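You operate a simulated robot arm through the tools that you are given. There is no shell and no other tool.

The job below is to be done with a simulated two-armed robot. You get a single attempt, and the scene is never put back.

## Task
Lift the cooling pipe on to its saddles with both hands and prove it.
Fine: nozzles over the gutter, feed screw tight, then open the cooling valve and shut it again. Where these are worked on the way, their far stop is far enough and under half their travel is too little: cooling valve.

It is judged by the outcome, as a careful person would: the job done as asked, and still so three seconds after it is handed in. It fails if anything else is knocked over, pushed out of place, dropped, spilled or broken.

## Robot
Two 7-joint arms with two-finger parallel grippers on one trunk, on a base that moves. Base frame: it is fixed to the floor where the robot stands at the start and does not move with it; the origin is under the middle of the robot, x ahead of it, y to its left, z up. Units: mm, rad, N and s.
The left shoulder is at the start at [20, 170, 1178], the right one opposite. With the tool pointing down near the work surface each hand reaches from about 100 to 660 mm from the robot's upright axis, wherever it stands, measured 20 degrees to its own side. Places, roughly: bed of the pipe saddles [-100, 900, 800]; cooling pipe (62x10x6 cm) [600, 0, 800]; cooling valve [100, 400, 700]; feed screw [100, 700, 900]; inlet valve [200, 200, 700]; tap lever [200, 600, 900]. Payload 3.8 kg a hand.
The TCP of each hand is the grasp point between the finger pads, 30 mm short of the fingertips. In the tool frame z runs along the fingers and y along their closing line. The gripper opens to 110 mm. The fingers are 20 mm wide and 10 mm thick; the gripper's body (48 by 112 mm) begins 55 mm behind the TCP.
Orientation is told as [roll, pitch, yaw] about the base's x, y, z axes, in that order, counted from this pose: with the fingers straight down and closing along the base's y, the tool's x points along the base's -x, its y along +y and its z along -z.

## Interface
- The arms move only by the tool apply_moves. It takes "left_steps", "right_steps" or both (then of equal length, played together; a hand with none holds still); each is a list of rows, each a list of 7 numbers: the shift along the tool's x, y, z in mm, then the turn, a rotation vector about the tool's x, y, z in degrees, then the gripper command, from -1 (fully open) to 1 (shut), values between in proportion. In form: [[x, y, z, ax, ay, az, claw], ...]. A call has 1 to 20 rows; each row is the pose to reach, as a shift and turn from the pose commanded when the call began, along the tool's axes at that moment. A row lasts 0.2 s, in which the tool goes at most 50 mm and 0.15 rad; a call with a longer step from one row to the next is refused whole, and so is a gripper value outside its range. A pose out of reach is approached as far as the arm can. The call stops where the force on the tool passes 40 N (or 10 N more than at its start, if that is more) or the arm is blocked; 0.2 s more then pass. The fingers move at their own pace (about 72 mm/s each) and stop on an object; they squeeze with about 36 N. The grip force told is the motor's: it shows also when the fingers shut on nothing. Time passes only in rows, and 0.2 s behind the last, so rows that repeat a pose let the fingers close. It gives the time, the measured TCP pose, the force on the tool (base axes), the opening and the grip force at its end, in the units of the frame above (readings bear some noise), with the torque about the TCP (base axes, N m) and any sound that the robot's microphone picked up.
- Cameras (640 x 400 px; columns grow to the right, rows downward): "scene" is now at [78.3, 58.1, 1314.2]; the picture's right is [0.71, -0.70, 0.00], its down [-0.49, -0.50, -0.71] and it looks along [0.50, 0.51, -0.70] (base axes); focal length 214 px, centre (320, 200). "left" rides on the left gripper at [72, -17, -103] in its tool frame; the picture's right is [0.23, 0.97, 0.00], its down [-0.76, 0.18, -0.62] and it looks along [-0.61, 0.14, 0.78] (tool axes); focal length 222 px, centre (320, 200). "right" rides on the right gripper at [72, 17, -103] in its tool frame; the picture's right is [-0.23, 0.97, 0.00], its down [-0.76, -0.18, -0.62] and it looks along [-0.61, -0.14, 0.78] (tool axes); focal length 222 px, centre (320, 200). There is no depth. A picture from a camera that has moved, and an enlarged one, comes with that camera's place and axes in the base frame and with its lens.
- snapshot(camera): a new picture of that camera. It takes no simulated time.
- lift_body(by): moves the trunk up (or, below 0, down) by that many mm; the arms and the scene camera ride with it, the base frame stays. It gives what a move gives, with no picture.
- roll_base(legs): drives the robot by 1 to 6 legs, each [ahead, turn to the left] in mm and rad, along the robot's own axes; the way and the turn of a leg run together, so that a leg with both is an arc; at most 1500 mm and 3.142 rad a leg. The arms and the cameras ride along, it lands a little off, and it stops where it bumps. It gives what a move gives.
- head_to(pan, tilt): turns the head with the scene camera to pan (to the left, within 1.396 rad either way) and tilt (down, from -0.506 to 1.204), counted from straight ahead of the robot. It gives what a move gives.
- close_up(camera, box): a new picture of the part [left, top, right, bottom] of that camera's present view, enlarged. It takes no simulated time.
- close_job(): hands the job in; it is judged then, once.

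Nothing tells you exact positions but the pictures and the camera data. Unless the task says otherwise, let go and move clear before handing in.

The tools are called after ">>>" as a command line: name --argument value ..., lists and objects as JSON in quotes. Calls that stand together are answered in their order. apply_moves: Moves the arms, as the interface text tells. Its arguments: {"type":"object","properties":{"left_steps":{"type":"array","items":{"type":"array","items":{"type":"number"}}},"right_steps":{"type":"array","items":{"type":"array","items":{"type":"number"}}}},"required":[]} The other tools are called the same way: lift_body (by) moves the trunk up or down; roll_base (legs) drives the base; head_to (pan, tilt) turns the head that bears the scene camera; snapshot (camera) takes a picture; close_up (camera, box) takes an enlarged picture of a part of a camera's view; close_job () hands the job in.

At the start:

```text
t: 0.0
left_tcp_pos: [309.2, 438.8, 1117.0]
left_orientation: [0.001, 0.001, 0.0]
left_ft_force: [-0.2, 0.6, 0.0]
left_moment: [-0.02, -0.01, 0.03]
left_finger_gap: 109.9
left_gripper_force: 0.0
right_tcp_pos: [421.0, 32.9, 1125.7]
right_orientation: [0.0, 0.001, 0.0]
right_ft_force: [-0.1, 0.7, 0.4]
right_moment: [0.0, 0.0, 0.0]
right_finger_gap: 110.1
right_gripper_force: 0.1
trunk travel left (down, up): [-275.0, 295.0]
robot x, y, heading: [-1.8, -0.8, 0.002]
head pan, tilt (commanded): [0.792, 0.782]
```

scene: 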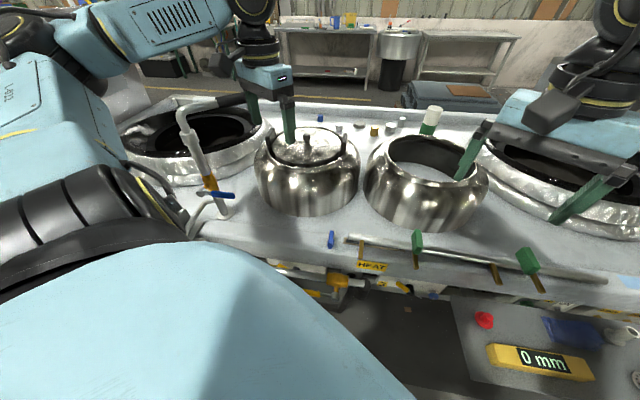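
right: 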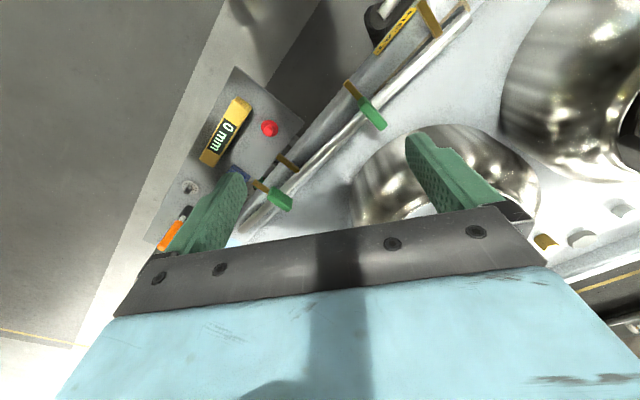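
left: 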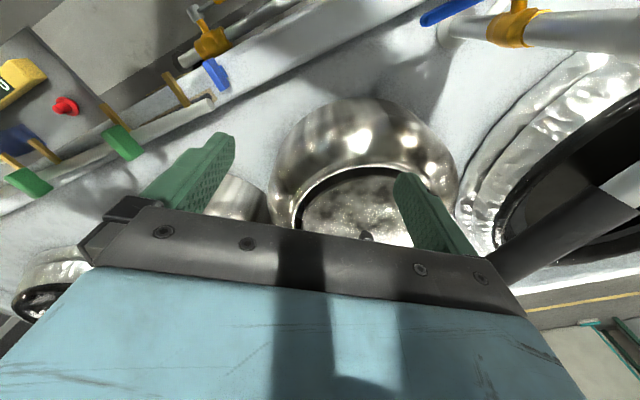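

I see a bench with two steel pots, round tubs, a pipe run along the front edge and some valves; nothing is identified with certainty yet. I'll look around with the head before moving anything.

>>> head_to --pan 0.0 --tilt 0.9

>>> snapshot --camera "scene"

>>> head_to --pan 1.396 --tilt 0.7

>>> snapshot --camera "scene"

>>> head_to --pan -0.8 --tilt 0.8

>>> snapshot --camera "scene"

```text
t: 1.1
left_tcp_pos: [310.0, 439.2, 1119.1]
left_orientation: [0.0, 0.002, 0.0]
left_ft_force: [0.2, 0.2, 0.0]
left_moment: [-0.02, -0.02, -0.01]
left_finger_gap: 109.8
left_gripper_force: 0.0
right_tcp_pos: [421.8, 32.1, 1125.3]
right_orientation: [0.0, -0.001, 0.001]
right_ft_force: [0.6, -0.4, -0.2]
right_moment: [0.01, 0.01, 0.01]
right_finger_gap: 109.8
right_gripper_force: 0.0
trunk travel left (down, up): [-275.0, 295.0]
robot x, y, heading: [-7.9, -0.5, -0.002]
head pan, tilt (commanded): [0.0, 0.901]
```

```text
taken
camera scene: at [96.6, 0.1, 1304.9], right [0.0, -1.0, 0.0], down [-0.78, 0.0, -0.62], along [0.62, 0.0, -0.78], focal length 214 px, centre (320, 200)
```

scene: 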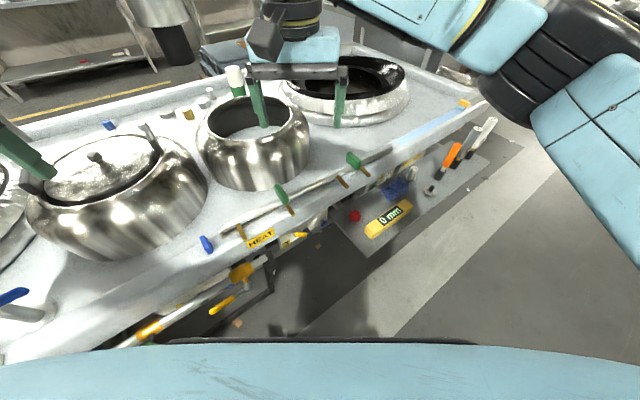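

```text
t: 2.7
left_tcp_pos: [310.5, 438.9, 1118.5]
left_orientation: [0.0, -0.001, 0.0]
left_ft_force: [0.6, 0.1, -0.4]
left_moment: [0.01, 0.02, 0.0]
left_finger_gap: 110.1
left_gripper_force: 0.0
right_tcp_pos: [420.6, 32.9, 1126.2]
right_orientation: [0.0, -0.001, 0.0]
right_ft_force: [0.3, 0.3, 1.1]
right_moment: [0.0, -0.02, 0.02]
right_finger_gap: 110.0
right_gripper_force: 0.0
trunk travel left (down, up): [-275.0, 295.0]
robot x, y, heading: [-1.5, 3.0, -0.004]
head pan, tilt (commanded): [1.396, 0.7]
```

```text
taken
camera scene: at [35.9, 83.6, 1321.1], right [0.98, -0.17, 0.0], down [-0.11, -0.63, -0.76], along [0.13, 0.75, -0.64], focal length 214 px, centre (320, 200)
```

scene: 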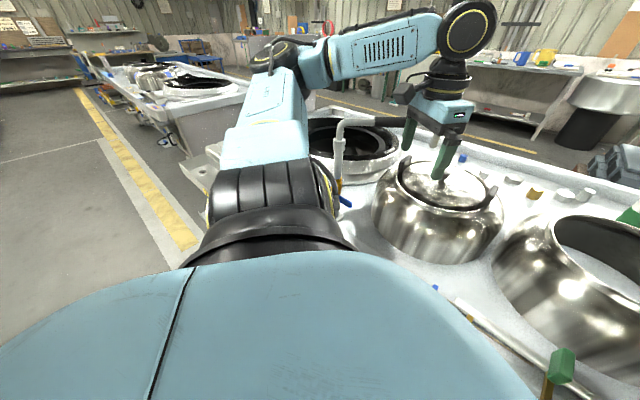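

```text
t: 4.7
left_tcp_pos: [309.2, 440.2, 1118.2]
left_orientation: [0.0, 0.0, -0.001]
left_ft_force: [0.1, -0.6, 0.1]
left_moment: [0.01, -0.03, -0.02]
left_finger_gap: 109.8
left_gripper_force: 0.0
right_tcp_pos: [420.8, 32.0, 1125.1]
right_orientation: [-0.001, 0.0, 0.001]
right_ft_force: [0.1, 0.2, 0.8]
right_moment: [0.04, -0.02, 0.02]
right_finger_gap: 110.0
right_gripper_force: 0.0
trunk travel left (down, up): [-275.0, 295.0]
robot x, y, heading: [-1.4, -3.9, 0.003]
head pan, tilt (commanded): [-0.799, 0.799]
```

```text
taken
camera scene: at [77.4, -57.8, 1312.8], right [-0.72, -0.7, 0.0], down [-0.5, 0.51, -0.7], along [0.49, -0.5, -0.72], focal length 214 px, centre (320, 200)
```

scene: 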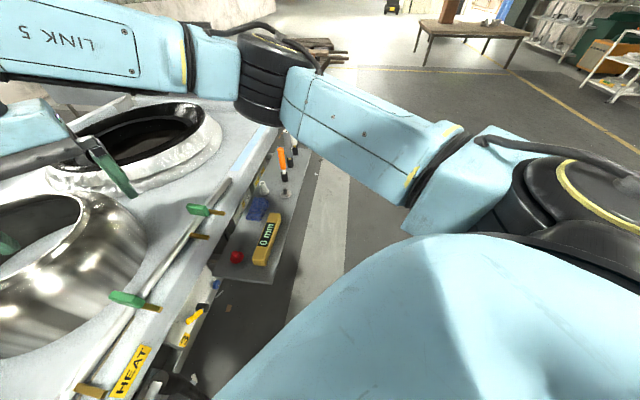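

The part along the front edge with two green grips and brass stubs fits the cooling pipe: centre about [570, -10, 800], running along [-0.51, 0.86]. I'll take enlarged views of it and of the saddle area on my left.

>>> head_to --pan 0.0 --tilt 0.8

>>> close_up --camera "scene" --box '[180, 100, 500, 300]'

>>> close_up --camera "scene" --box '[0, 200, 320, 400]'

>>> close_up --camera "left" --box '[0, 0, 320, 200]'

>>> close_up --camera "right" --box '[140, 0, 500, 225]'

```text
t: 5.8
left_tcp_pos: [309.9, 439.7, 1117.9]
left_orientation: [0.001, -0.003, -0.001]
left_ft_force: [-0.6, 0.3, 0.2]
left_moment: [0.02, 0.04, 0.01]
left_finger_gap: 109.9
left_gripper_force: 0.0
right_tcp_pos: [420.7, 32.6, 1126.4]
right_orientation: [0.0, -0.001, 0.001]
right_ft_force: [-0.5, -0.4, -0.1]
right_moment: [0.04, -0.02, 0.03]
right_finger_gap: 110.0
right_gripper_force: 0.0
trunk travel left (down, up): [-275.0, 295.0]
robot x, y, heading: [-0.7, -0.5, 0.003]
head pan, tilt (commanded): [0.0, 0.799]
```

```text
2.00 times, centred on (340, 200) of scene
camera zoom: at [101.8, -0.1, 1312.8], right [0.0, -1.0, 0.0], down [-0.72, 0.0, -0.7], along [0.7, 0.0, -0.72], focal length 429 px, centre (280, 200)
```

zoom: 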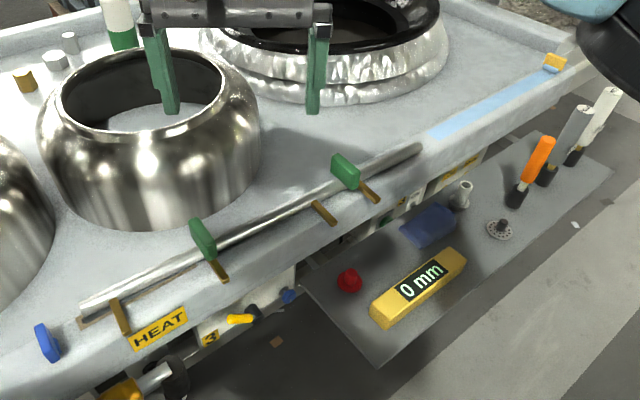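

```text
2.00 times, centred on (160, 300) of scene
camera zoom: at [101.8, -0.1, 1312.8], right [0.0, -1.0, 0.0], down [-0.72, 0.0, -0.7], along [0.7, 0.0, -0.72], focal length 429 px, centre (640, 0)
```

zoom: 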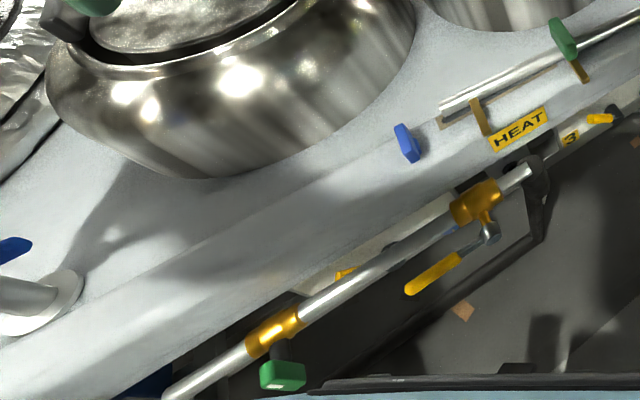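

```text
2.00 times, centred on (160, 100) of left
camera zoom: at [237.4, 422.7, 1222.6], right [-0.23, 0.97, 0.0], down [0.76, 0.18, 0.62], along [0.61, 0.14, -0.78], focal length 444 px, centre (640, 400)
```

zoom: 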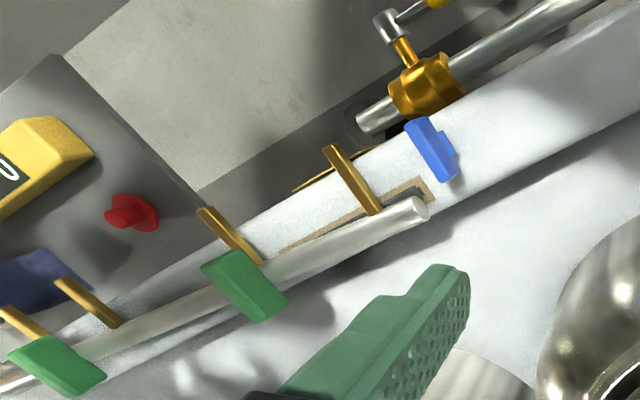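

```text
1.78 times, centred on (320, 112) of right
camera zoom: at [348.2, 50.1, 1230.4], right [0.23, 0.97, 0.0], down [0.76, -0.18, 0.62], along [0.61, -0.14, -0.78], focal length 395 px, centre (320, 356)
```

zoom: 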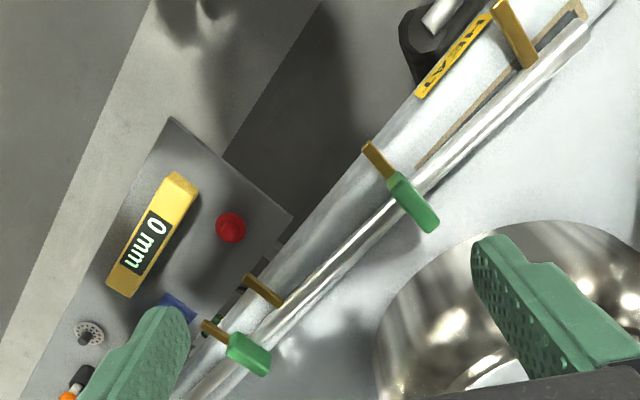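

The pipe has two green grips and four brass nozzles. Below the bench front I see a brass valve with a green handle (cooling valve) and one with a yellow lever (inlet valve). I'll raise the trunk to clear the tall tap, back off, and turn to face the bench so I can see the saddles.

>>> lift_body --by 200

>>> roll_base --legs '[[-200, 0], [0, 0.54]]'

>>> head_to --pan 0.3 --tilt 0.8

>>> snapshot --camera "scene"

>>> head_to --pan 1.0 --tilt 0.8

>>> snapshot --camera "scene"

>>> snapshot --camera "left"

```text
t: 8.0
left_tcp_pos: [309.7, 439.2, 1318.9]
left_orientation: [-0.001, 0.001, -0.001]
left_ft_force: [-0.9, 0.5, 0.2]
left_moment: [0.0, -0.02, 0.01]
left_finger_gap: 109.9
left_gripper_force: 0.0
right_tcp_pos: [421.2, 31.8, 1327.3]
right_orientation: [0.001, 0.0, 0.001]
right_ft_force: [0.6, -0.1, -0.1]
right_moment: [0.0, -0.01, -0.02]
right_finger_gap: 110.1
right_gripper_force: 0.0
trunk travel left (down, up): [-475.0, 95.0]
robot x, y, heading: [-0.2, -1.1, -0.005]
head pan, tilt (commanded): [0.0, 0.799]
```

```text
t: 11.1
left_tcp_pos: [-162.4, 535.9, 1317.6]
left_orientation: [-0.001, 0.001, 0.544]
left_ft_force: [0.1, -0.6, -0.8]
left_moment: [0.02, -0.06, -0.02]
left_finger_gap: 110.0
left_gripper_force: 0.1
right_tcp_pos: [142.1, 245.6, 1325.4]
right_orientation: [0.0, -0.001, 0.542]
right_ft_force: [-0.4, -0.3, 0.7]
right_moment: [-0.03, 0.01, 0.01]
right_finger_gap: 110.1
right_gripper_force: 0.1
trunk travel left (down, up): [-475.0, 95.0]
robot x, y, heading: [-202.3, -4.2, 0.542]
head pan, tilt (commanded): [0.0, 0.799]
```

```text
t: 11.9
left_tcp_pos: [-162.0, 535.2, 1318.6]
left_orientation: [-0.001, -0.001, 0.542]
left_ft_force: [-0.1, -0.3, 0.1]
left_moment: [0.01, -0.02, 0.03]
left_finger_gap: 110.0
left_gripper_force: 0.1
right_tcp_pos: [141.4, 244.5, 1325.9]
right_orientation: [-0.001, 0.001, 0.543]
right_ft_force: [0.5, -0.3, 0.0]
right_moment: [0.01, 0.02, 0.0]
right_finger_gap: 110.1
right_gripper_force: 0.1
trunk travel left (down, up): [-475.0, 95.0]
robot x, y, heading: [-203.5, 1.3, 0.545]
head pan, tilt (commanded): [0.3, 0.799]
```

```text
taken
camera scene: at [-129.1, 70.7, 1512.8], right [0.75, -0.67, 0.0], down [-0.48, -0.53, -0.7], along [0.46, 0.52, -0.72], focal length 214 px, centre (320, 200)
```

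scene: 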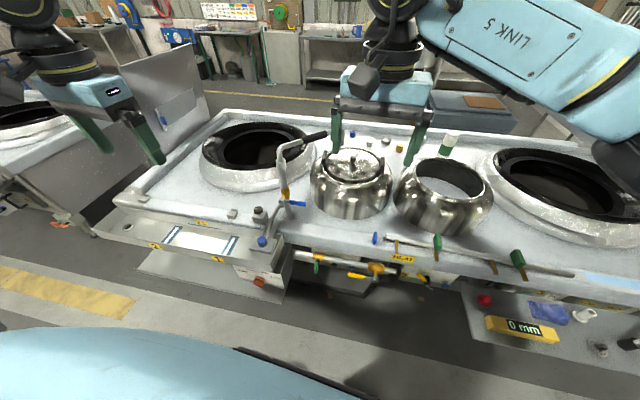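

```text
t: 13.0
left_tcp_pos: [-162.8, 535.7, 1318.6]
left_orientation: [0.0, 0.0, 0.543]
left_ft_force: [-0.3, 0.4, -1.0]
left_moment: [0.0, -0.04, 0.0]
left_finger_gap: 109.9
left_gripper_force: 0.0
right_tcp_pos: [141.8, 245.5, 1326.0]
right_orientation: [0.0, 0.0, 0.543]
right_ft_force: [-0.3, 0.1, -0.1]
right_moment: [0.0, -0.02, 0.01]
right_finger_gap: 110.1
right_gripper_force: 0.0
trunk travel left (down, up): [-475.0, 95.0]
robot x, y, heading: [-199.3, -1.3, 0.541]
head pan, tilt (commanded): [1.0, 0.799]
```

```text
taken
camera scene: at [-180.6, 91.3, 1512.8], right [1.0, -0.03, 0.0], down [-0.02, -0.72, -0.7], along [0.02, 0.7, -0.72], focal length 214 px, centre (320, 200)
```

scene: 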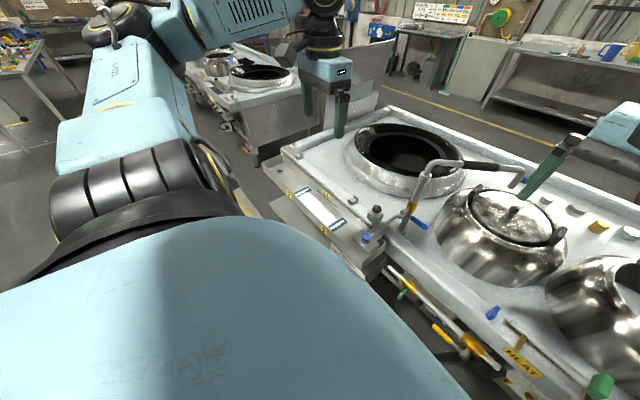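

```text
taken
camera left: at [-215.5, 484.7, 1422.7], right [-0.7, 0.72, 0.0], down [0.56, 0.55, 0.62], along [0.45, 0.43, -0.78], focal length 222 px, centre (320, 200)
```

left: 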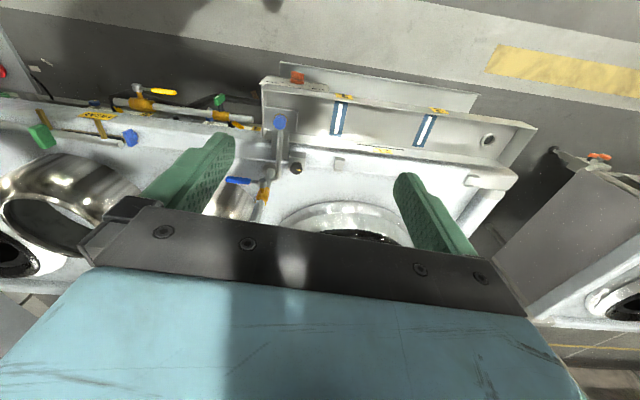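

The saddle bed shows at the far left: a tray hung on the bench front with two blue-edged markers, a small pump or screw unit with blue knobs beside it. Close-ups of it from both cameras next.

>>> close_up --camera "left" --box '[220, 50, 540, 250]'

>>> close_up --camera "scene" --box '[260, 160, 420, 260]'

>>> head_to --pan 0.5 --tilt 0.9

>>> close_up --camera "scene" --box '[60, 130, 380, 330]'

>>> close_up --camera "left" --box '[60, 60, 300, 210]'

```text
2.00 times, centred on (380, 150) of left
camera zoom: at [-215.5, 484.7, 1422.7], right [-0.7, 0.72, 0.0], down [0.56, 0.55, 0.62], along [0.45, 0.43, -0.78], focal length 444 px, centre (200, 300)
```

zoom: 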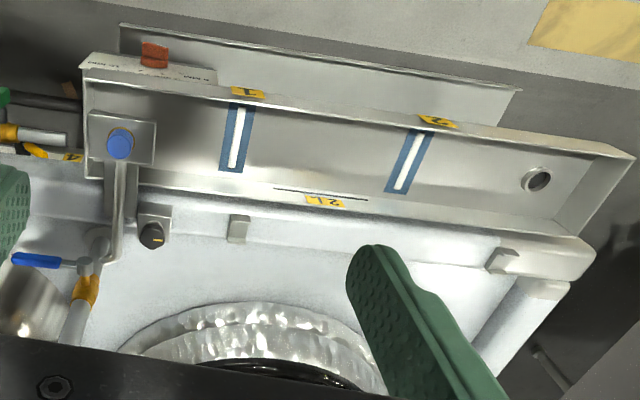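

```text
4.00 times, centred on (340, 210) of scene
camera zoom: at [-180.6, 91.3, 1512.8], right [1.0, -0.03, 0.0], down [-0.02, -0.72, -0.7], along [0.02, 0.7, -0.72], focal length 858 px, centre (240, 160)
```

zoom: 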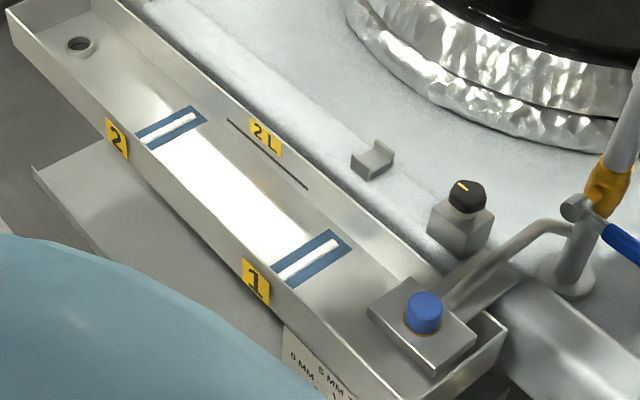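

```text
t: 13.9
left_tcp_pos: [-162.7, 535.7, 1317.8]
left_orientation: [0.0, -0.001, 0.544]
left_ft_force: [0.4, -0.3, -0.5]
left_moment: [0.04, 0.0, 0.01]
left_finger_gap: 110.0
left_gripper_force: 0.2
right_tcp_pos: [141.6, 243.9, 1325.2]
right_orientation: [0.0, 0.0, 0.544]
right_ft_force: [0.5, -0.8, -0.2]
right_moment: [0.04, -0.02, -0.03]
right_finger_gap: 109.9
right_gripper_force: 0.0
trunk travel left (down, up): [-475.0, 95.0]
robot x, y, heading: [-201.2, 0.2, 0.547]
head pan, tilt (commanded): [0.499, 0.901]
```

```text
2.00 times, centred on (220, 230) of scene
camera zoom: at [-145.0, 75.9, 1504.9], right [0.86, -0.5, 0.0], down [-0.4, -0.68, -0.62], along [0.31, 0.54, -0.78], focal length 429 px, centre (520, 140)
```

zoom: 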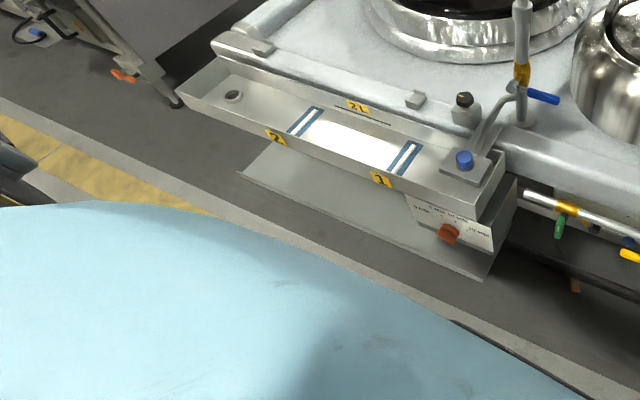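

```text
2.67 times, centred on (180, 135) of left
camera zoom: at [-215.6, 484.7, 1422.7], right [-0.7, 0.72, 0.0], down [0.56, 0.55, 0.62], along [0.45, 0.43, -0.78], focal length 592 px, centre (693, 373)
```

zoom: 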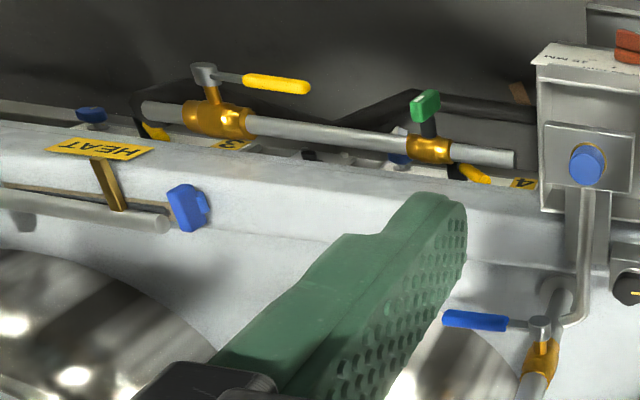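

I read the scene so: the two grey clips on the bench edge behind the gutter (about [-20, 745, 850] and [-269, 1082, 850]) are the saddles. The black knob on the block at [60, 654, 884] is the feed screw, and the green handle near [134, 386, 700] is the cooling valve. I'll drive over there for a closer look before touching the pipe.

>>> roll_base --legs '[[0, 1.544], [700, 0], [0, -1.544]]'

>>> head_to --pan 0.0 --tilt 0.9

>>> snapshot --camera "scene"

>>> snapshot --camera "left"

>>> snapshot --camera "right"

```text
t: 25.3
left_tcp_pos: [-518.5, 1142.3, 1318.2]
left_orientation: [0.0, 0.001, 0.553]
left_ft_force: [0.0, -0.8, -0.4]
left_moment: [0.01, -0.03, 0.04]
left_finger_gap: 109.9
left_gripper_force: 0.0
right_tcp_pos: [-212.7, 854.8, 1326.5]
right_orientation: [0.0, -0.001, 0.552]
right_ft_force: [0.1, -0.3, -0.1]
right_moment: [-0.01, 0.02, -0.03]
right_finger_gap: 109.7
right_gripper_force: 0.0
trunk travel left (down, up): [-475.0, 95.0]
robot x, y, heading: [-553.0, 606.5, 0.551]
head pan, tilt (commanded): [0.499, 0.901]
```

```text
t: 26.3
left_tcp_pos: [-519.0, 1143.8, 1319.6]
left_orientation: [0.001, -0.001, 0.553]
left_ft_force: [0.8, -0.4, 0.3]
left_moment: [0.0, 0.01, 0.02]
left_finger_gap: 110.0
left_gripper_force: 0.2
right_tcp_pos: [-212.6, 855.9, 1325.9]
right_orientation: [0.0, -0.001, 0.555]
right_ft_force: [0.1, -0.3, -0.4]
right_moment: [-0.01, -0.03, -0.01]
right_finger_gap: 109.6
right_gripper_force: 0.0
trunk travel left (down, up): [-475.0, 95.0]
robot x, y, heading: [-550.9, 603.7, 0.552]
head pan, tilt (commanded): [0.0, 0.901]
```

```text
taken
camera scene: at [-470.9, 657.6, 1504.9], right [0.53, -0.85, 0.0], down [-0.67, -0.41, -0.62], along [0.53, 0.33, -0.78], focal length 214 px, centre (320, 200)
```

scene: 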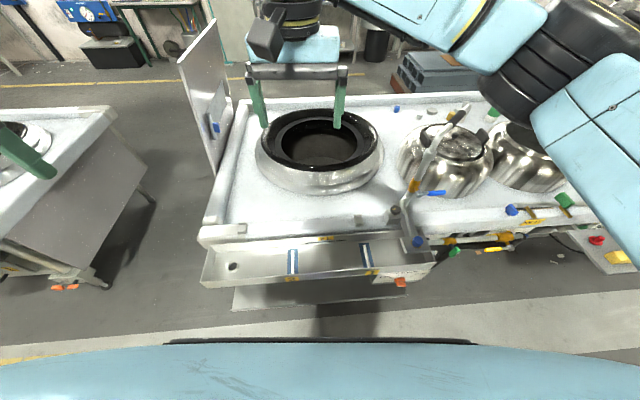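

```text
taken
camera left: at [-572.5, 1091.5, 1422.7], right [-0.7, 0.71, 0.0], down [0.55, 0.55, 0.62], along [0.44, 0.44, -0.78], focal length 222 px, centre (320, 200)
```

left: 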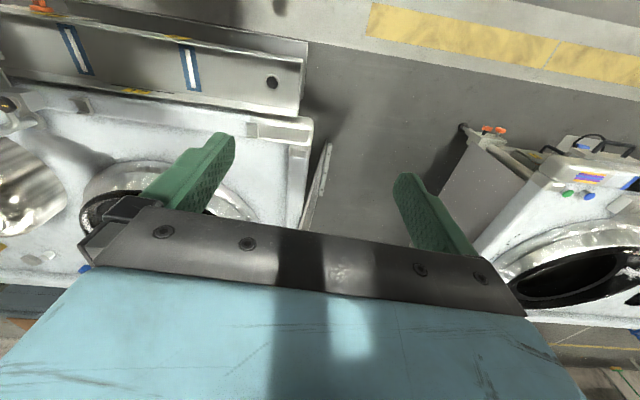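

```text
taken
camera right: at [-282.8, 832.3, 1430.4], right [-0.32, 0.95, 0.0], down [0.74, 0.25, 0.62], along [0.59, 0.2, -0.78], focal length 222 px, centre (320, 200)
```

right: 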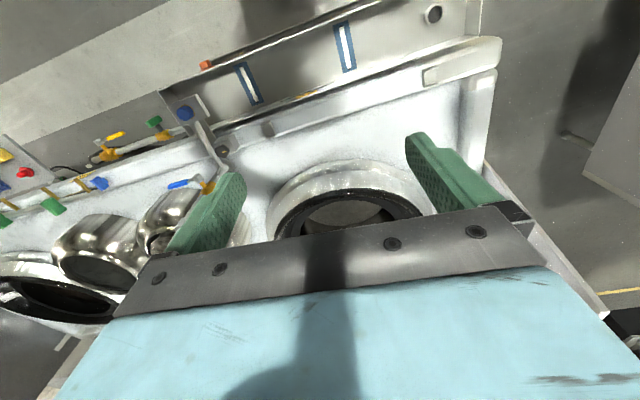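

I now stand in front of the gutter and the right hand camera sees the bed well. Close-ups of the saddles and the feed block follow.

>>> close_up --camera "right" --box '[140, 40, 300, 140]'

>>> close_up --camera "right" --box '[220, 0, 540, 200]'

>>> close_up --camera "scene" --box '[180, 190, 420, 340]'

>>> close_up --camera "scene" --box '[320, 180, 480, 280]'

>>> close_up --camera "scene" --box '[420, 160, 640, 297]'

```text
4.00 times, centred on (220, 90) of right
camera zoom: at [-282.8, 832.3, 1430.4], right [-0.32, 0.95, 0.0], down [0.74, 0.25, 0.62], along [0.59, 0.2, -0.78], focal length 888 px, centre (720, 640)
```

zoom: 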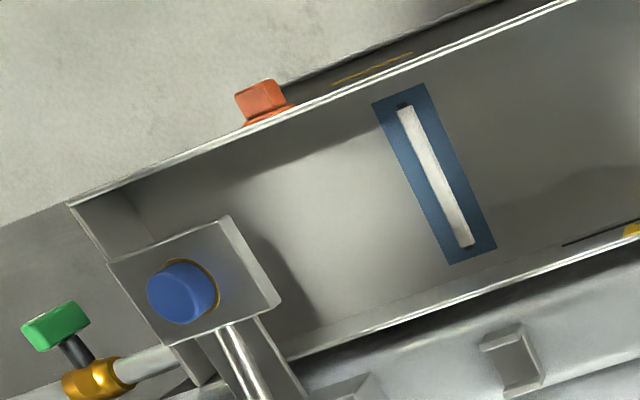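

```text
2.00 times, centred on (380, 100) of right
camera zoom: at [-282.8, 832.3, 1430.4], right [-0.32, 0.95, 0.0], down [0.74, 0.25, 0.62], along [0.59, 0.2, -0.78], focal length 444 px, centre (200, 400)
```

zoom: 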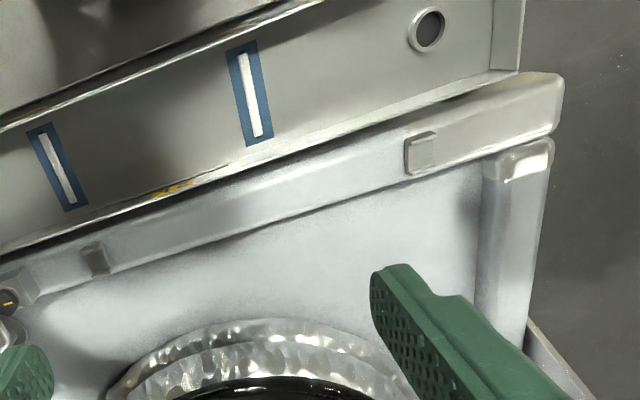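

```text
2.67 times, centred on (300, 265) of scene
camera zoom: at [-470.9, 657.6, 1504.9], right [0.53, -0.85, 0.0], down [-0.67, -0.41, -0.62], along [0.53, 0.33, -0.78], focal length 572 px, centre (373, 27)
```

zoom: 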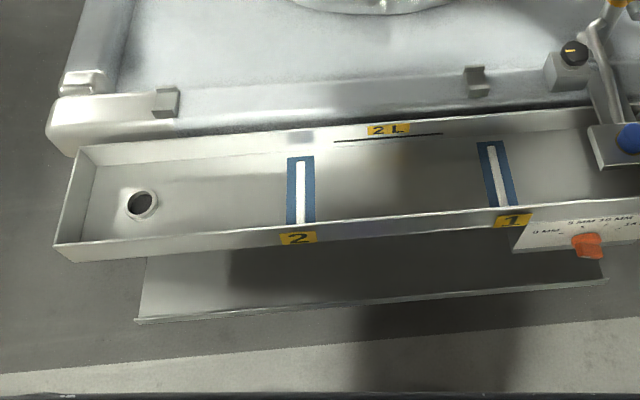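

```text
4.00 times, centred on (400, 230) of scene
camera zoom: at [-470.9, 657.6, 1504.9], right [0.53, -0.85, 0.0], down [-0.67, -0.41, -0.62], along [0.53, 0.33, -0.78], focal length 858 px, centre (0, 80)
```

zoom: 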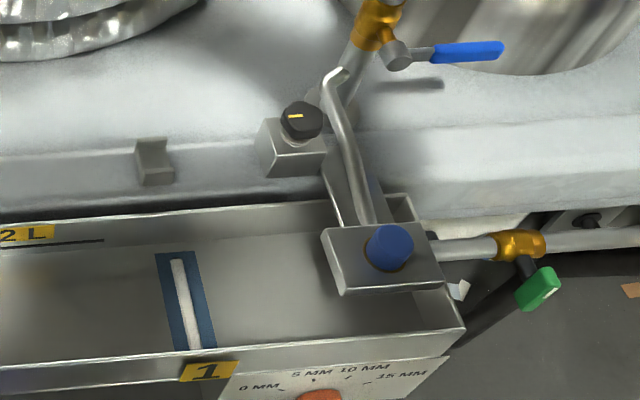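

```text
2.91 times, centred on (530, 228) of scene
camera zoom: at [-470.9, 657.6, 1504.9], right [0.53, -0.85, 0.0], down [-0.67, -0.41, -0.62], along [0.53, 0.33, -0.78], focal length 624 px, centre (-291, 117)
```

zoom: 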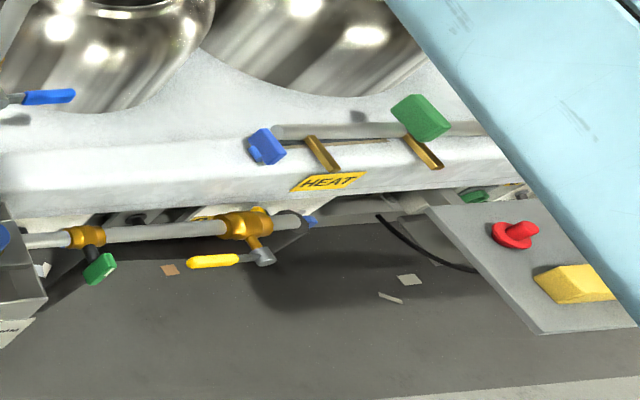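

The saddles are two small U-clips on the bench's front rail, with the feed block (black knob) at their right end. I'll lower the right hand's camera towards them for better detail.

>>> apply_moves --right_steps '[[11, 7, 40, 0, 0, 0, -1], [22, 14, 80, 0, 0, 0, -1], [33, 21, 120, 0, 0, 0, -1], [44, 28, 160, 0, 0, 0, -1], [55, 36, 200, 0, 0, 0, -1], [65, 43, 240, 0, 0, 0, -1], [75, 51, 280, 0, 0, 0, -1]]'

>>> snapshot --camera "right"

>>> close_up --camera "right" --box '[80, 80, 400, 280]'

```text
t: 27.9
left_tcp_pos: [-520.6, 1143.3, 1318.2]
left_orientation: [-0.001, 0.0, 0.554]
left_ft_force: [0.0, -1.0, 0.0]
left_moment: [0.01, -0.02, -0.01]
left_finger_gap: 110.2
left_gripper_force: 0.0
right_tcp_pos: [-302.1, 859.4, 1045.7]
right_orientation: [0.0, 0.0, 0.55]
right_ft_force: [-0.2, 0.9, -0.1]
right_moment: [0.01, 0.01, 0.0]
right_finger_gap: 109.9
right_gripper_force: 0.1
trunk travel left (down, up): [-475.0, 95.0]
robot x, y, heading: [-553.7, 603.9, 0.553]
head pan, tilt (commanded): [0.0, 0.901]
```

```text
taken
camera right: at [-373.2, 837.0, 1150.2], right [-0.32, 0.95, 0.0], down [0.74, 0.25, 0.62], along [0.59, 0.2, -0.78], focal length 222 px, centre (320, 200)
```

right: 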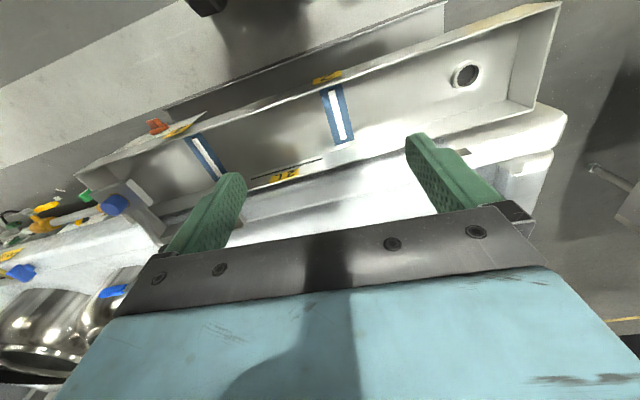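

```text
2.00 times, centred on (240, 180) of right
camera zoom: at [-373.2, 837.0, 1150.2], right [-0.32, 0.95, 0.0], down [0.74, 0.25, 0.62], along [0.59, 0.2, -0.78], focal length 444 px, centre (480, 240)
```

zoom: 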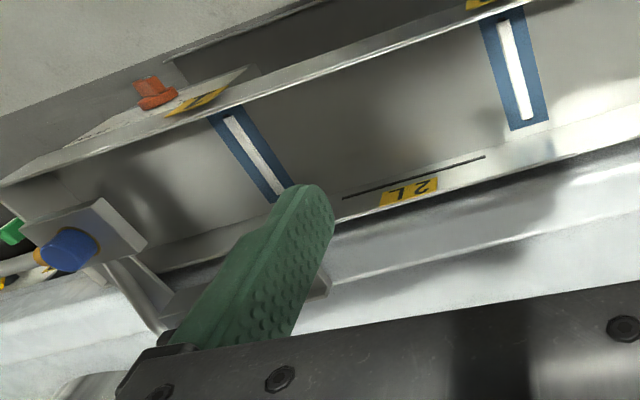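

The fingers hide the clips from here; I'll shift the hand forward and to the right so saddle 1 and the feed block fall in the clear part of the picture.

>>> apply_moves --right_steps '[[-25, -30, 0, 0, 0, 0, -1], [-50, -60, 0, 0, 0, 0, -1], [-75, -90, 0, 0, 0, 0, -1], [-100, -120, 0, 0, 0, 0, -1]]'

>>> snapshot --camera "right"

>>> close_up --camera "right" --box '[80, 60, 320, 210]'

>>> close_up --camera "right" --box '[300, 40, 540, 190]'

```text
t: 28.9
left_tcp_pos: [-518.7, 1142.2, 1319.0]
left_orientation: [0.001, 0.0, 0.554]
left_ft_force: [-0.6, -0.4, 0.0]
left_moment: [0.03, 0.03, 0.02]
left_finger_gap: 110.1
left_gripper_force: 0.0
right_tcp_pos: [-153.0, 809.2, 1046.6]
right_orientation: [0.002, 0.001, 0.552]
right_ft_force: [-0.1, 0.0, 0.9]
right_moment: [0.01, 0.02, 0.0]
right_finger_gap: 110.0
right_gripper_force: 0.0
trunk travel left (down, up): [-475.0, 95.0]
robot x, y, heading: [-555.4, 605.1, 0.554]
head pan, tilt (commanded): [0.0, 0.901]
```

```text
taken
camera right: at [-223.6, 787.2, 1150.2], right [-0.32, 0.95, 0.0], down [0.74, 0.25, 0.62], along [0.59, 0.2, -0.78], focal length 222 px, centre (320, 200)
```

right: 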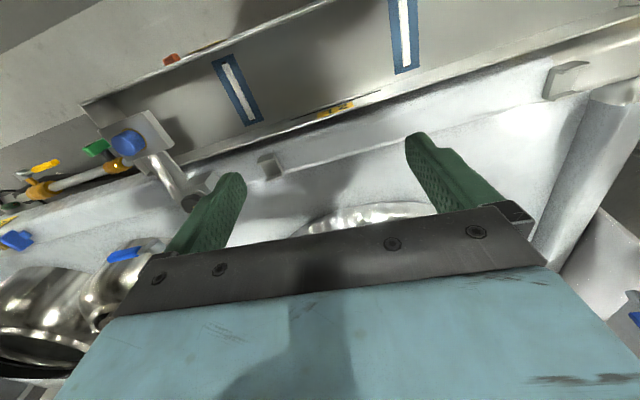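

```text
2.67 times, centred on (200, 135) of right
camera zoom: at [-223.6, 787.2, 1150.2], right [-0.32, 0.95, 0.0], down [0.74, 0.25, 0.62], along [0.59, 0.2, -0.78], focal length 592 px, centre (640, 373)
```

zoom: 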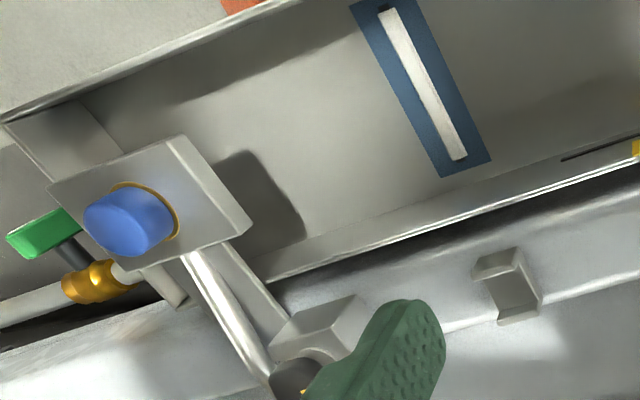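

```text
2.67 times, centred on (420, 115) of right
camera zoom: at [-223.6, 787.2, 1150.2], right [-0.32, 0.95, 0.0], down [0.74, 0.25, 0.62], along [0.59, 0.2, -0.78], focal length 592 px, centre (53, 427)
```

zoom: 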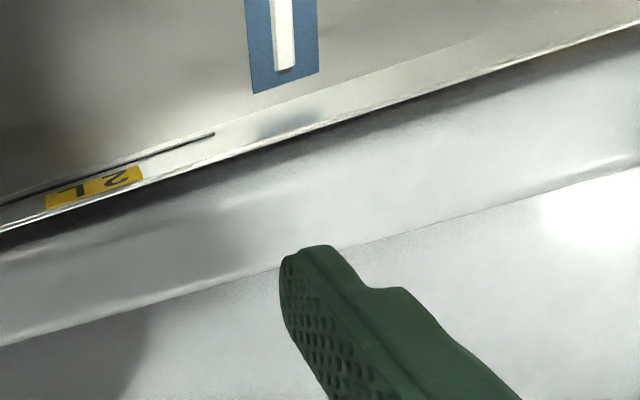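

Saddle 1 triangulates to about [-13, 773, 825] and saddle 2 to [-271, 1116, 825], 429 mm apart, with U-clips open upward. The feed knob at about [56, 665, 880] sits in line with them, 128 mm beyond saddle 1. I'll raise the right hand again and drive back to stand squarely before the pipe, about 540 mm off.

>>> apply_moves --right_steps '[[4, 11, -45, 0, 0, 0, -1], [8, 22, -90, 0, 0, 0, -1], [12, 33, -135, 0, 0, 0, -1], [16, 44, -180, 0, 0, 0, -1], [20, 55, -225, 0, 0, 0, -1], [25, 69, -270, 0, 0, 0, -1]]'

>>> roll_base --legs '[[-60, 0], [0, -1.502], [1096, 0], [0, 1.502]]'

>>> head_to --pan 0.0 --tilt 0.8

>>> snapshot --camera "scene"

>>> snapshot --camera "right"

>>> snapshot --camera "left"

```text
t: 30.3
left_tcp_pos: [-520.0, 1143.6, 1318.0]
left_orientation: [0.001, 0.0, 0.553]
left_ft_force: [-1.2, 0.2, 0.2]
left_moment: [0.03, -0.01, 0.0]
left_finger_gap: 110.1
left_gripper_force: 0.1
right_tcp_pos: [-213.8, 855.6, 1316.7]
right_orientation: [-0.002, 0.002, 0.553]
right_ft_force: [0.2, 0.0, 0.3]
right_moment: [0.0, -0.03, 0.01]
right_finger_gap: 109.8
right_gripper_force: 0.1
trunk travel left (down, up): [-475.0, 95.0]
robot x, y, heading: [-552.6, 609.2, 0.553]
head pan, tilt (commanded): [0.0, 0.901]
```

```text
t: 43.8
left_tcp_pos: [68.7, 221.1, 1318.6]
left_orientation: [0.001, 0.001, 0.565]
left_ft_force: [0.0, 0.6, -0.1]
left_moment: [0.01, -0.01, 0.01]
left_finger_gap: 110.2
left_gripper_force: 0.0
right_tcp_pos: [378.9, -63.2, 1316.0]
right_orientation: [0.001, -0.001, 0.563]
right_ft_force: [-0.6, 0.5, 0.2]
right_moment: [0.01, 0.01, -0.05]
right_finger_gap: 109.8
right_gripper_force: 0.1
trunk travel left (down, up): [-475.0, 95.0]
robot x, y, heading: [42.9, -316.4, 0.563]
head pan, tilt (commanded): [0.0, 0.901]
```

```text
t: 44.5
left_tcp_pos: [67.4, 219.9, 1318.9]
left_orientation: [0.0, 0.0, 0.565]
left_ft_force: [0.0, 0.7, -0.5]
left_moment: [0.03, 0.06, 0.03]
left_finger_gap: 110.2
left_gripper_force: 0.1
right_tcp_pos: [379.8, -64.0, 1315.7]
right_orientation: [0.0, 0.003, 0.56]
right_ft_force: [-0.2, -0.2, -0.6]
right_moment: [0.02, -0.01, 0.0]
right_finger_gap: 109.7
right_gripper_force: 0.1
trunk travel left (down, up): [-475.0, 95.0]
robot x, y, heading: [40.8, -316.7, 0.565]
head pan, tilt (commanded): [0.0, 0.799]
```

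```text
taken
camera scene: at [127.5, -262.1, 1512.8], right [0.53, -0.84, 0.0], down [-0.61, -0.38, -0.7], along [0.59, 0.37, -0.72], focal length 214 px, centre (320, 200)
```

scene: 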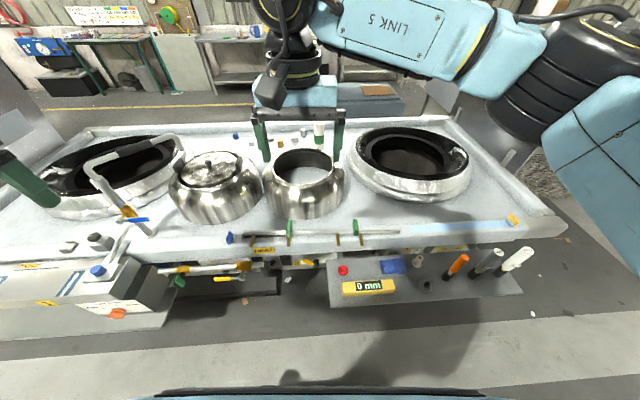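

```text
taken
camera right: at [309.1, -88.1, 1420.2], right [-0.33, 0.94, 0.0], down [0.74, 0.26, 0.62], along [0.59, 0.2, -0.78], focal length 222 px, centre (320, 200)
```

right: 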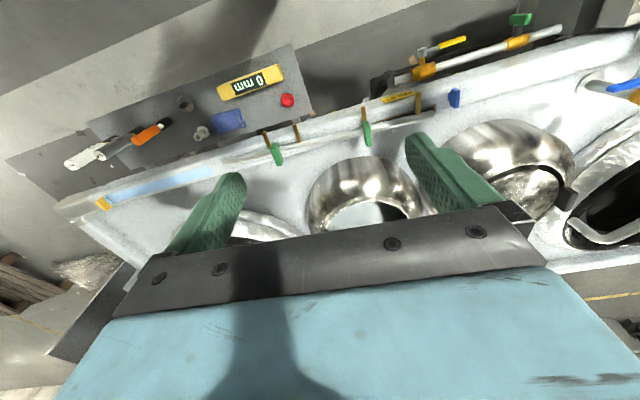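

```text
taken
camera left: at [16.3, 167.8, 1422.7], right [-0.71, 0.7, 0.0], down [0.55, 0.56, 0.62], along [0.44, 0.44, -0.78], focal length 222 px, centre (320, 200)
```

left: 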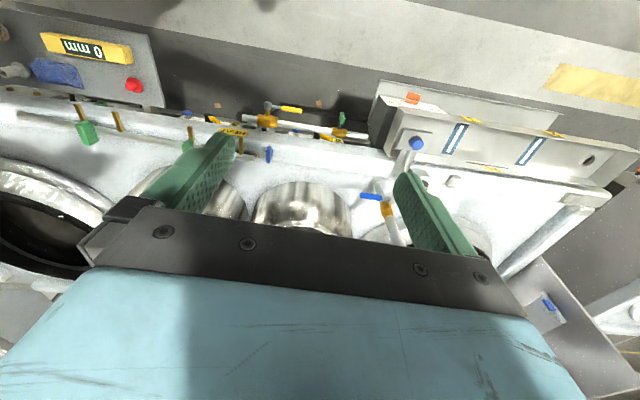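

I'm square in front of the pipe. Close-ups of the pipe from the scene and right cameras now.

>>> close_up --camera "scene" --box '[220, 200, 420, 325]'

>>> close_up --camera "right" --box '[220, 60, 480, 222]'

>>> close_up --camera "left" --box '[0, 60, 320, 260]'

>>> close_up --camera "left" --box '[240, 80, 400, 180]'

>>> close_up --camera "scene" --box '[100, 220, 340, 370]'

```text
3.20 times, centred on (320, 262) of scene
camera zoom: at [127.5, -262.1, 1512.8], right [0.53, -0.84, 0.0], down [-0.61, -0.38, -0.7], along [0.59, 0.37, -0.72], focal length 686 px, centre (320, 0)
```

zoom: 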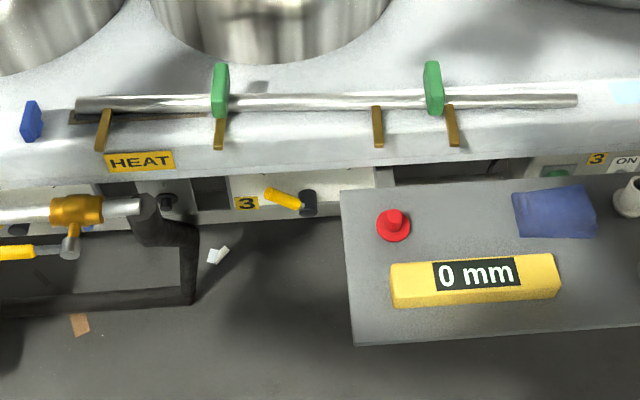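

```text
2.46 times, centred on (350, 141) of right
camera zoom: at [309.1, -88.1, 1420.2], right [-0.33, 0.94, 0.0], down [0.74, 0.26, 0.62], along [0.59, 0.2, -0.78], focal length 547 px, centre (246, 345)
```

zoom: 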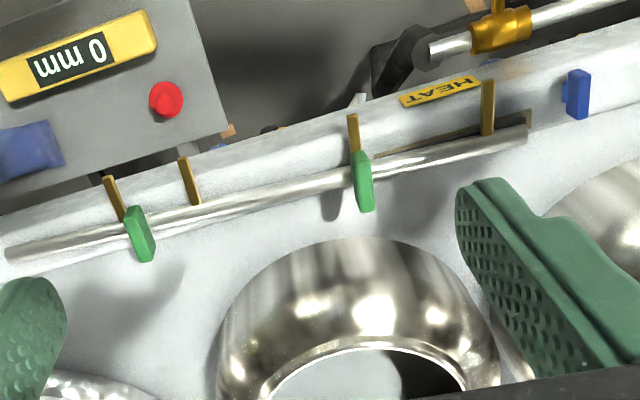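

```text
2.00 times, centred on (160, 160) of left
camera zoom: at [16.3, 167.8, 1422.7], right [-0.71, 0.7, 0.0], down [0.55, 0.56, 0.62], along [0.44, 0.44, -0.78], focal length 444 px, centre (640, 280)
```

zoom: 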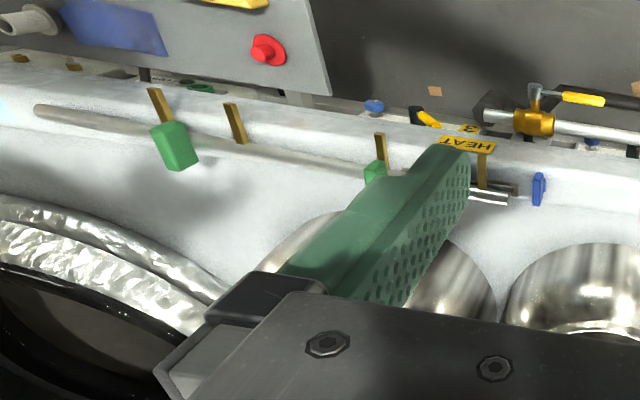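

```text
4.00 times, centred on (320, 130) of left
camera zoom: at [16.3, 167.8, 1422.7], right [-0.71, 0.7, 0.0], down [0.55, 0.56, 0.62], along [0.44, 0.44, -0.78], focal length 888 px, centre (320, 480)
```

zoom: 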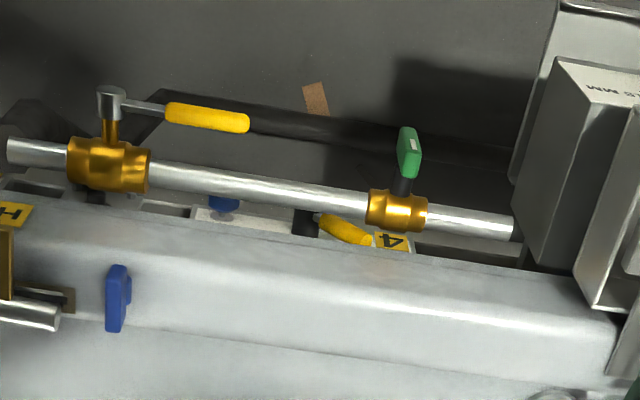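

```text
2.67 times, centred on (220, 295) of scene
camera zoom: at [127.5, -262.1, 1512.8], right [0.53, -0.84, 0.0], down [-0.61, -0.38, -0.7], along [0.59, 0.37, -0.72], focal length 572 px, centre (587, -53)
```

zoom: 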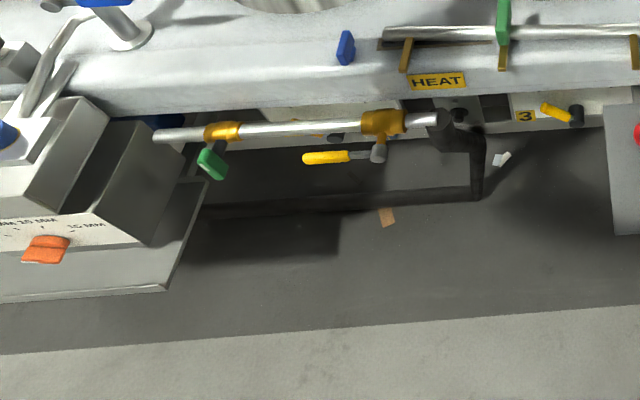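

The pipe's ends come out near [397, 279, 788] and [745, -260, 790], with grips at about [492, 114, 829] and [635, -107, 830] (263 mm apart, thin along the pipe). I'll go 70 mm forward, lower the trunk to its start height, and bring both open hands over the grips, staying high.

>>> roll_base --legs '[[70, 0]]'

>>> lift_body --by -200

>>> apply_moves --left_steps '[[-29, -40, 0, 0, 0, 0, -1], [-58, -79, 0, 0, 0, 0, -1], [-87, -119, 0, 0, 0, 0, -1], [-116, -158, 0, 0, 0, 0, -1], [-145, -198, 0, 0, 0, 0, -1], [-174, -238, 0, 0, 0, 0, -1], [-203, -277, 0, 0, 0, 0, -1], [-232, -317, 0, 0, 0, -0.5, -1]]' --right_steps '[[-15, -22, 0, 0, 0, 0, -1], [-31, -43, 0, 0, 0, 0, -1], [-46, -65, 0, 0, 0, 0, -1], [-61, -86, 0, 0, 0, 0, -1], [-77, -108, 0, 0, 0, 0, -1], [-92, -130, 0, 0, 0, 0, -1], [-108, -151, 0, 0, 0, 0, -1], [-123, -173, 0, 0, 0, -0.5, -1]]'

>>> snapshot --camera "left"

>>> snapshot --camera "right"

>>> snapshot --camera "scene"

```text
t: 45.5
left_tcp_pos: [127.8, 258.5, 1319.0]
left_orientation: [-0.001, -0.001, 0.566]
left_ft_force: [0.3, 0.2, 0.1]
left_moment: [-0.02, 0.04, -0.01]
left_finger_gap: 109.9
left_gripper_force: 0.0
right_tcp_pos: [439.0, -27.0, 1315.7]
right_orientation: [0.0, -0.001, 0.566]
right_ft_force: [0.0, 0.9, -0.4]
right_moment: [0.0, 0.06, 0.04]
right_finger_gap: 110.0
right_gripper_force: 0.0
trunk travel left (down, up): [-475.0, 95.0]
robot x, y, heading: [101.2, -282.3, 0.564]
head pan, tilt (commanded): [0.0, 0.799]
```

```text
t: 47.7
left_tcp_pos: [127.6, 257.6, 1118.7]
left_orientation: [0.0, -0.001, 0.565]
left_ft_force: [-0.5, -0.5, -0.1]
left_moment: [-0.01, -0.03, -0.01]
left_finger_gap: 109.9
left_gripper_force: 0.1
right_tcp_pos: [438.3, -26.2, 1116.6]
right_orientation: [0.0, 0.0, 0.565]
right_ft_force: [-0.6, -0.2, 0.3]
right_moment: [0.0, -0.02, -0.01]
right_finger_gap: 110.1
right_gripper_force: 0.1
trunk travel left (down, up): [-275.0, 295.0]
robot x, y, heading: [101.8, -279.5, 0.562]
head pan, tilt (commanded): [0.0, 0.799]
```

```text
t: 49.5
left_tcp_pos: [421.7, 132.2, 1113.7]
left_orientation: [-0.002, 0.001, 0.574]
left_ft_force: [0.0, -0.2, -0.3]
left_moment: [0.04, 0.0, 0.03]
left_finger_gap: 110.1
left_gripper_force: 0.1
left hand out of reach, approached as far as the arm can: row 7, 8
right_tcp_pos: [635.8, -106.6, 1116.5]
right_orientation: [0.001, -0.001, 0.575]
right_ft_force: [0.6, -0.5, -1.0]
right_moment: [0.01, 0.0, 0.0]
right_finger_gap: 110.2
right_gripper_force: 0.1
trunk travel left (down, up): [-275.0, 295.0]
robot x, y, heading: [98.3, -279.3, 0.567]
head pan, tilt (commanded): [0.0, 0.799]
```

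```text
taken
camera left: at [369.9, 79.6, 1217.9], right [-0.72, 0.69, 0.0], down [0.54, 0.56, 0.62], along [0.43, 0.45, -0.78], focal length 222 px, centre (320, 200)
```

left: 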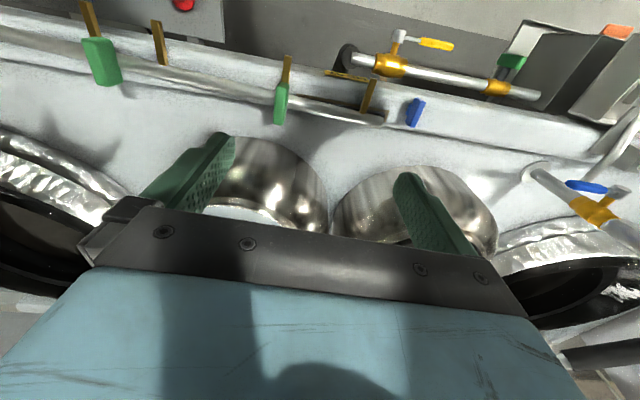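

```text
taken
camera right: at [565.9, -131.6, 1220.4], right [-0.34, 0.94, 0.0], down [0.74, 0.26, 0.62], along [0.59, 0.21, -0.78], focal length 222 px, centre (320, 200)
```

right: 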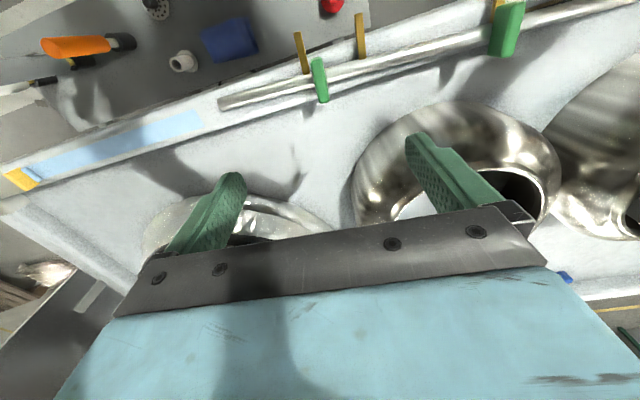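

```text
taken
camera scene: at [187.1, -224.7, 1312.8], right [0.54, -0.84, 0.0], down [-0.61, -0.38, -0.7], along [0.59, 0.37, -0.72], focal length 214 px, centre (320, 200)
```

scene: 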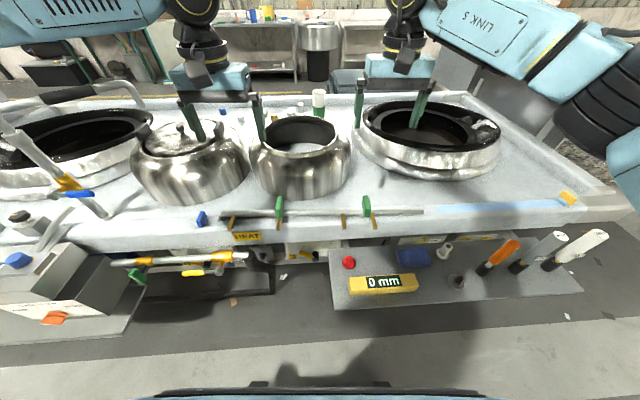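

The right hand is above its grip, but the left stopped about 70 mm short at this height (limit of reach). I'll lower the left hand over the clear bench front and retry sideways there.

>>> apply_moves --left_steps '[[0, 0, 40, 0, 0, 0, -1], [0, 0, 80, 0, 0, 0, -1], [0, 0, 120, 0, 0, 0, -1]]' --right_steps '[[0, 0, 40, 0, 0, 0, -1], [0, 0, 80, 0, 0, 0, -1], [0, 0, 120, 0, 0, 0, -1]]'

```text
t: 50.3
left_tcp_pos: [408.0, 135.1, 998.4]
left_orientation: [-0.001, 0.0, 0.575]
left_ft_force: [-0.3, 0.4, -0.4]
left_moment: [0.0, 0.01, -0.01]
left_finger_gap: 110.1
left_gripper_force: 0.1
left hand out of reach, approached as far as the arm can: row 2, 3
right_tcp_pos: [637.0, -107.2, 995.4]
right_orientation: [0.002, 0.002, 0.575]
right_ft_force: [0.7, 0.1, -0.1]
right_moment: [-0.01, -0.02, 0.0]
right_finger_gap: 110.0
right_gripper_force: 0.0
trunk travel left (down, up): [-275.0, 295.0]
robot x, y, heading: [101.7, -276.7, 0.563]
head pan, tilt (commanded): [0.0, 0.799]
```

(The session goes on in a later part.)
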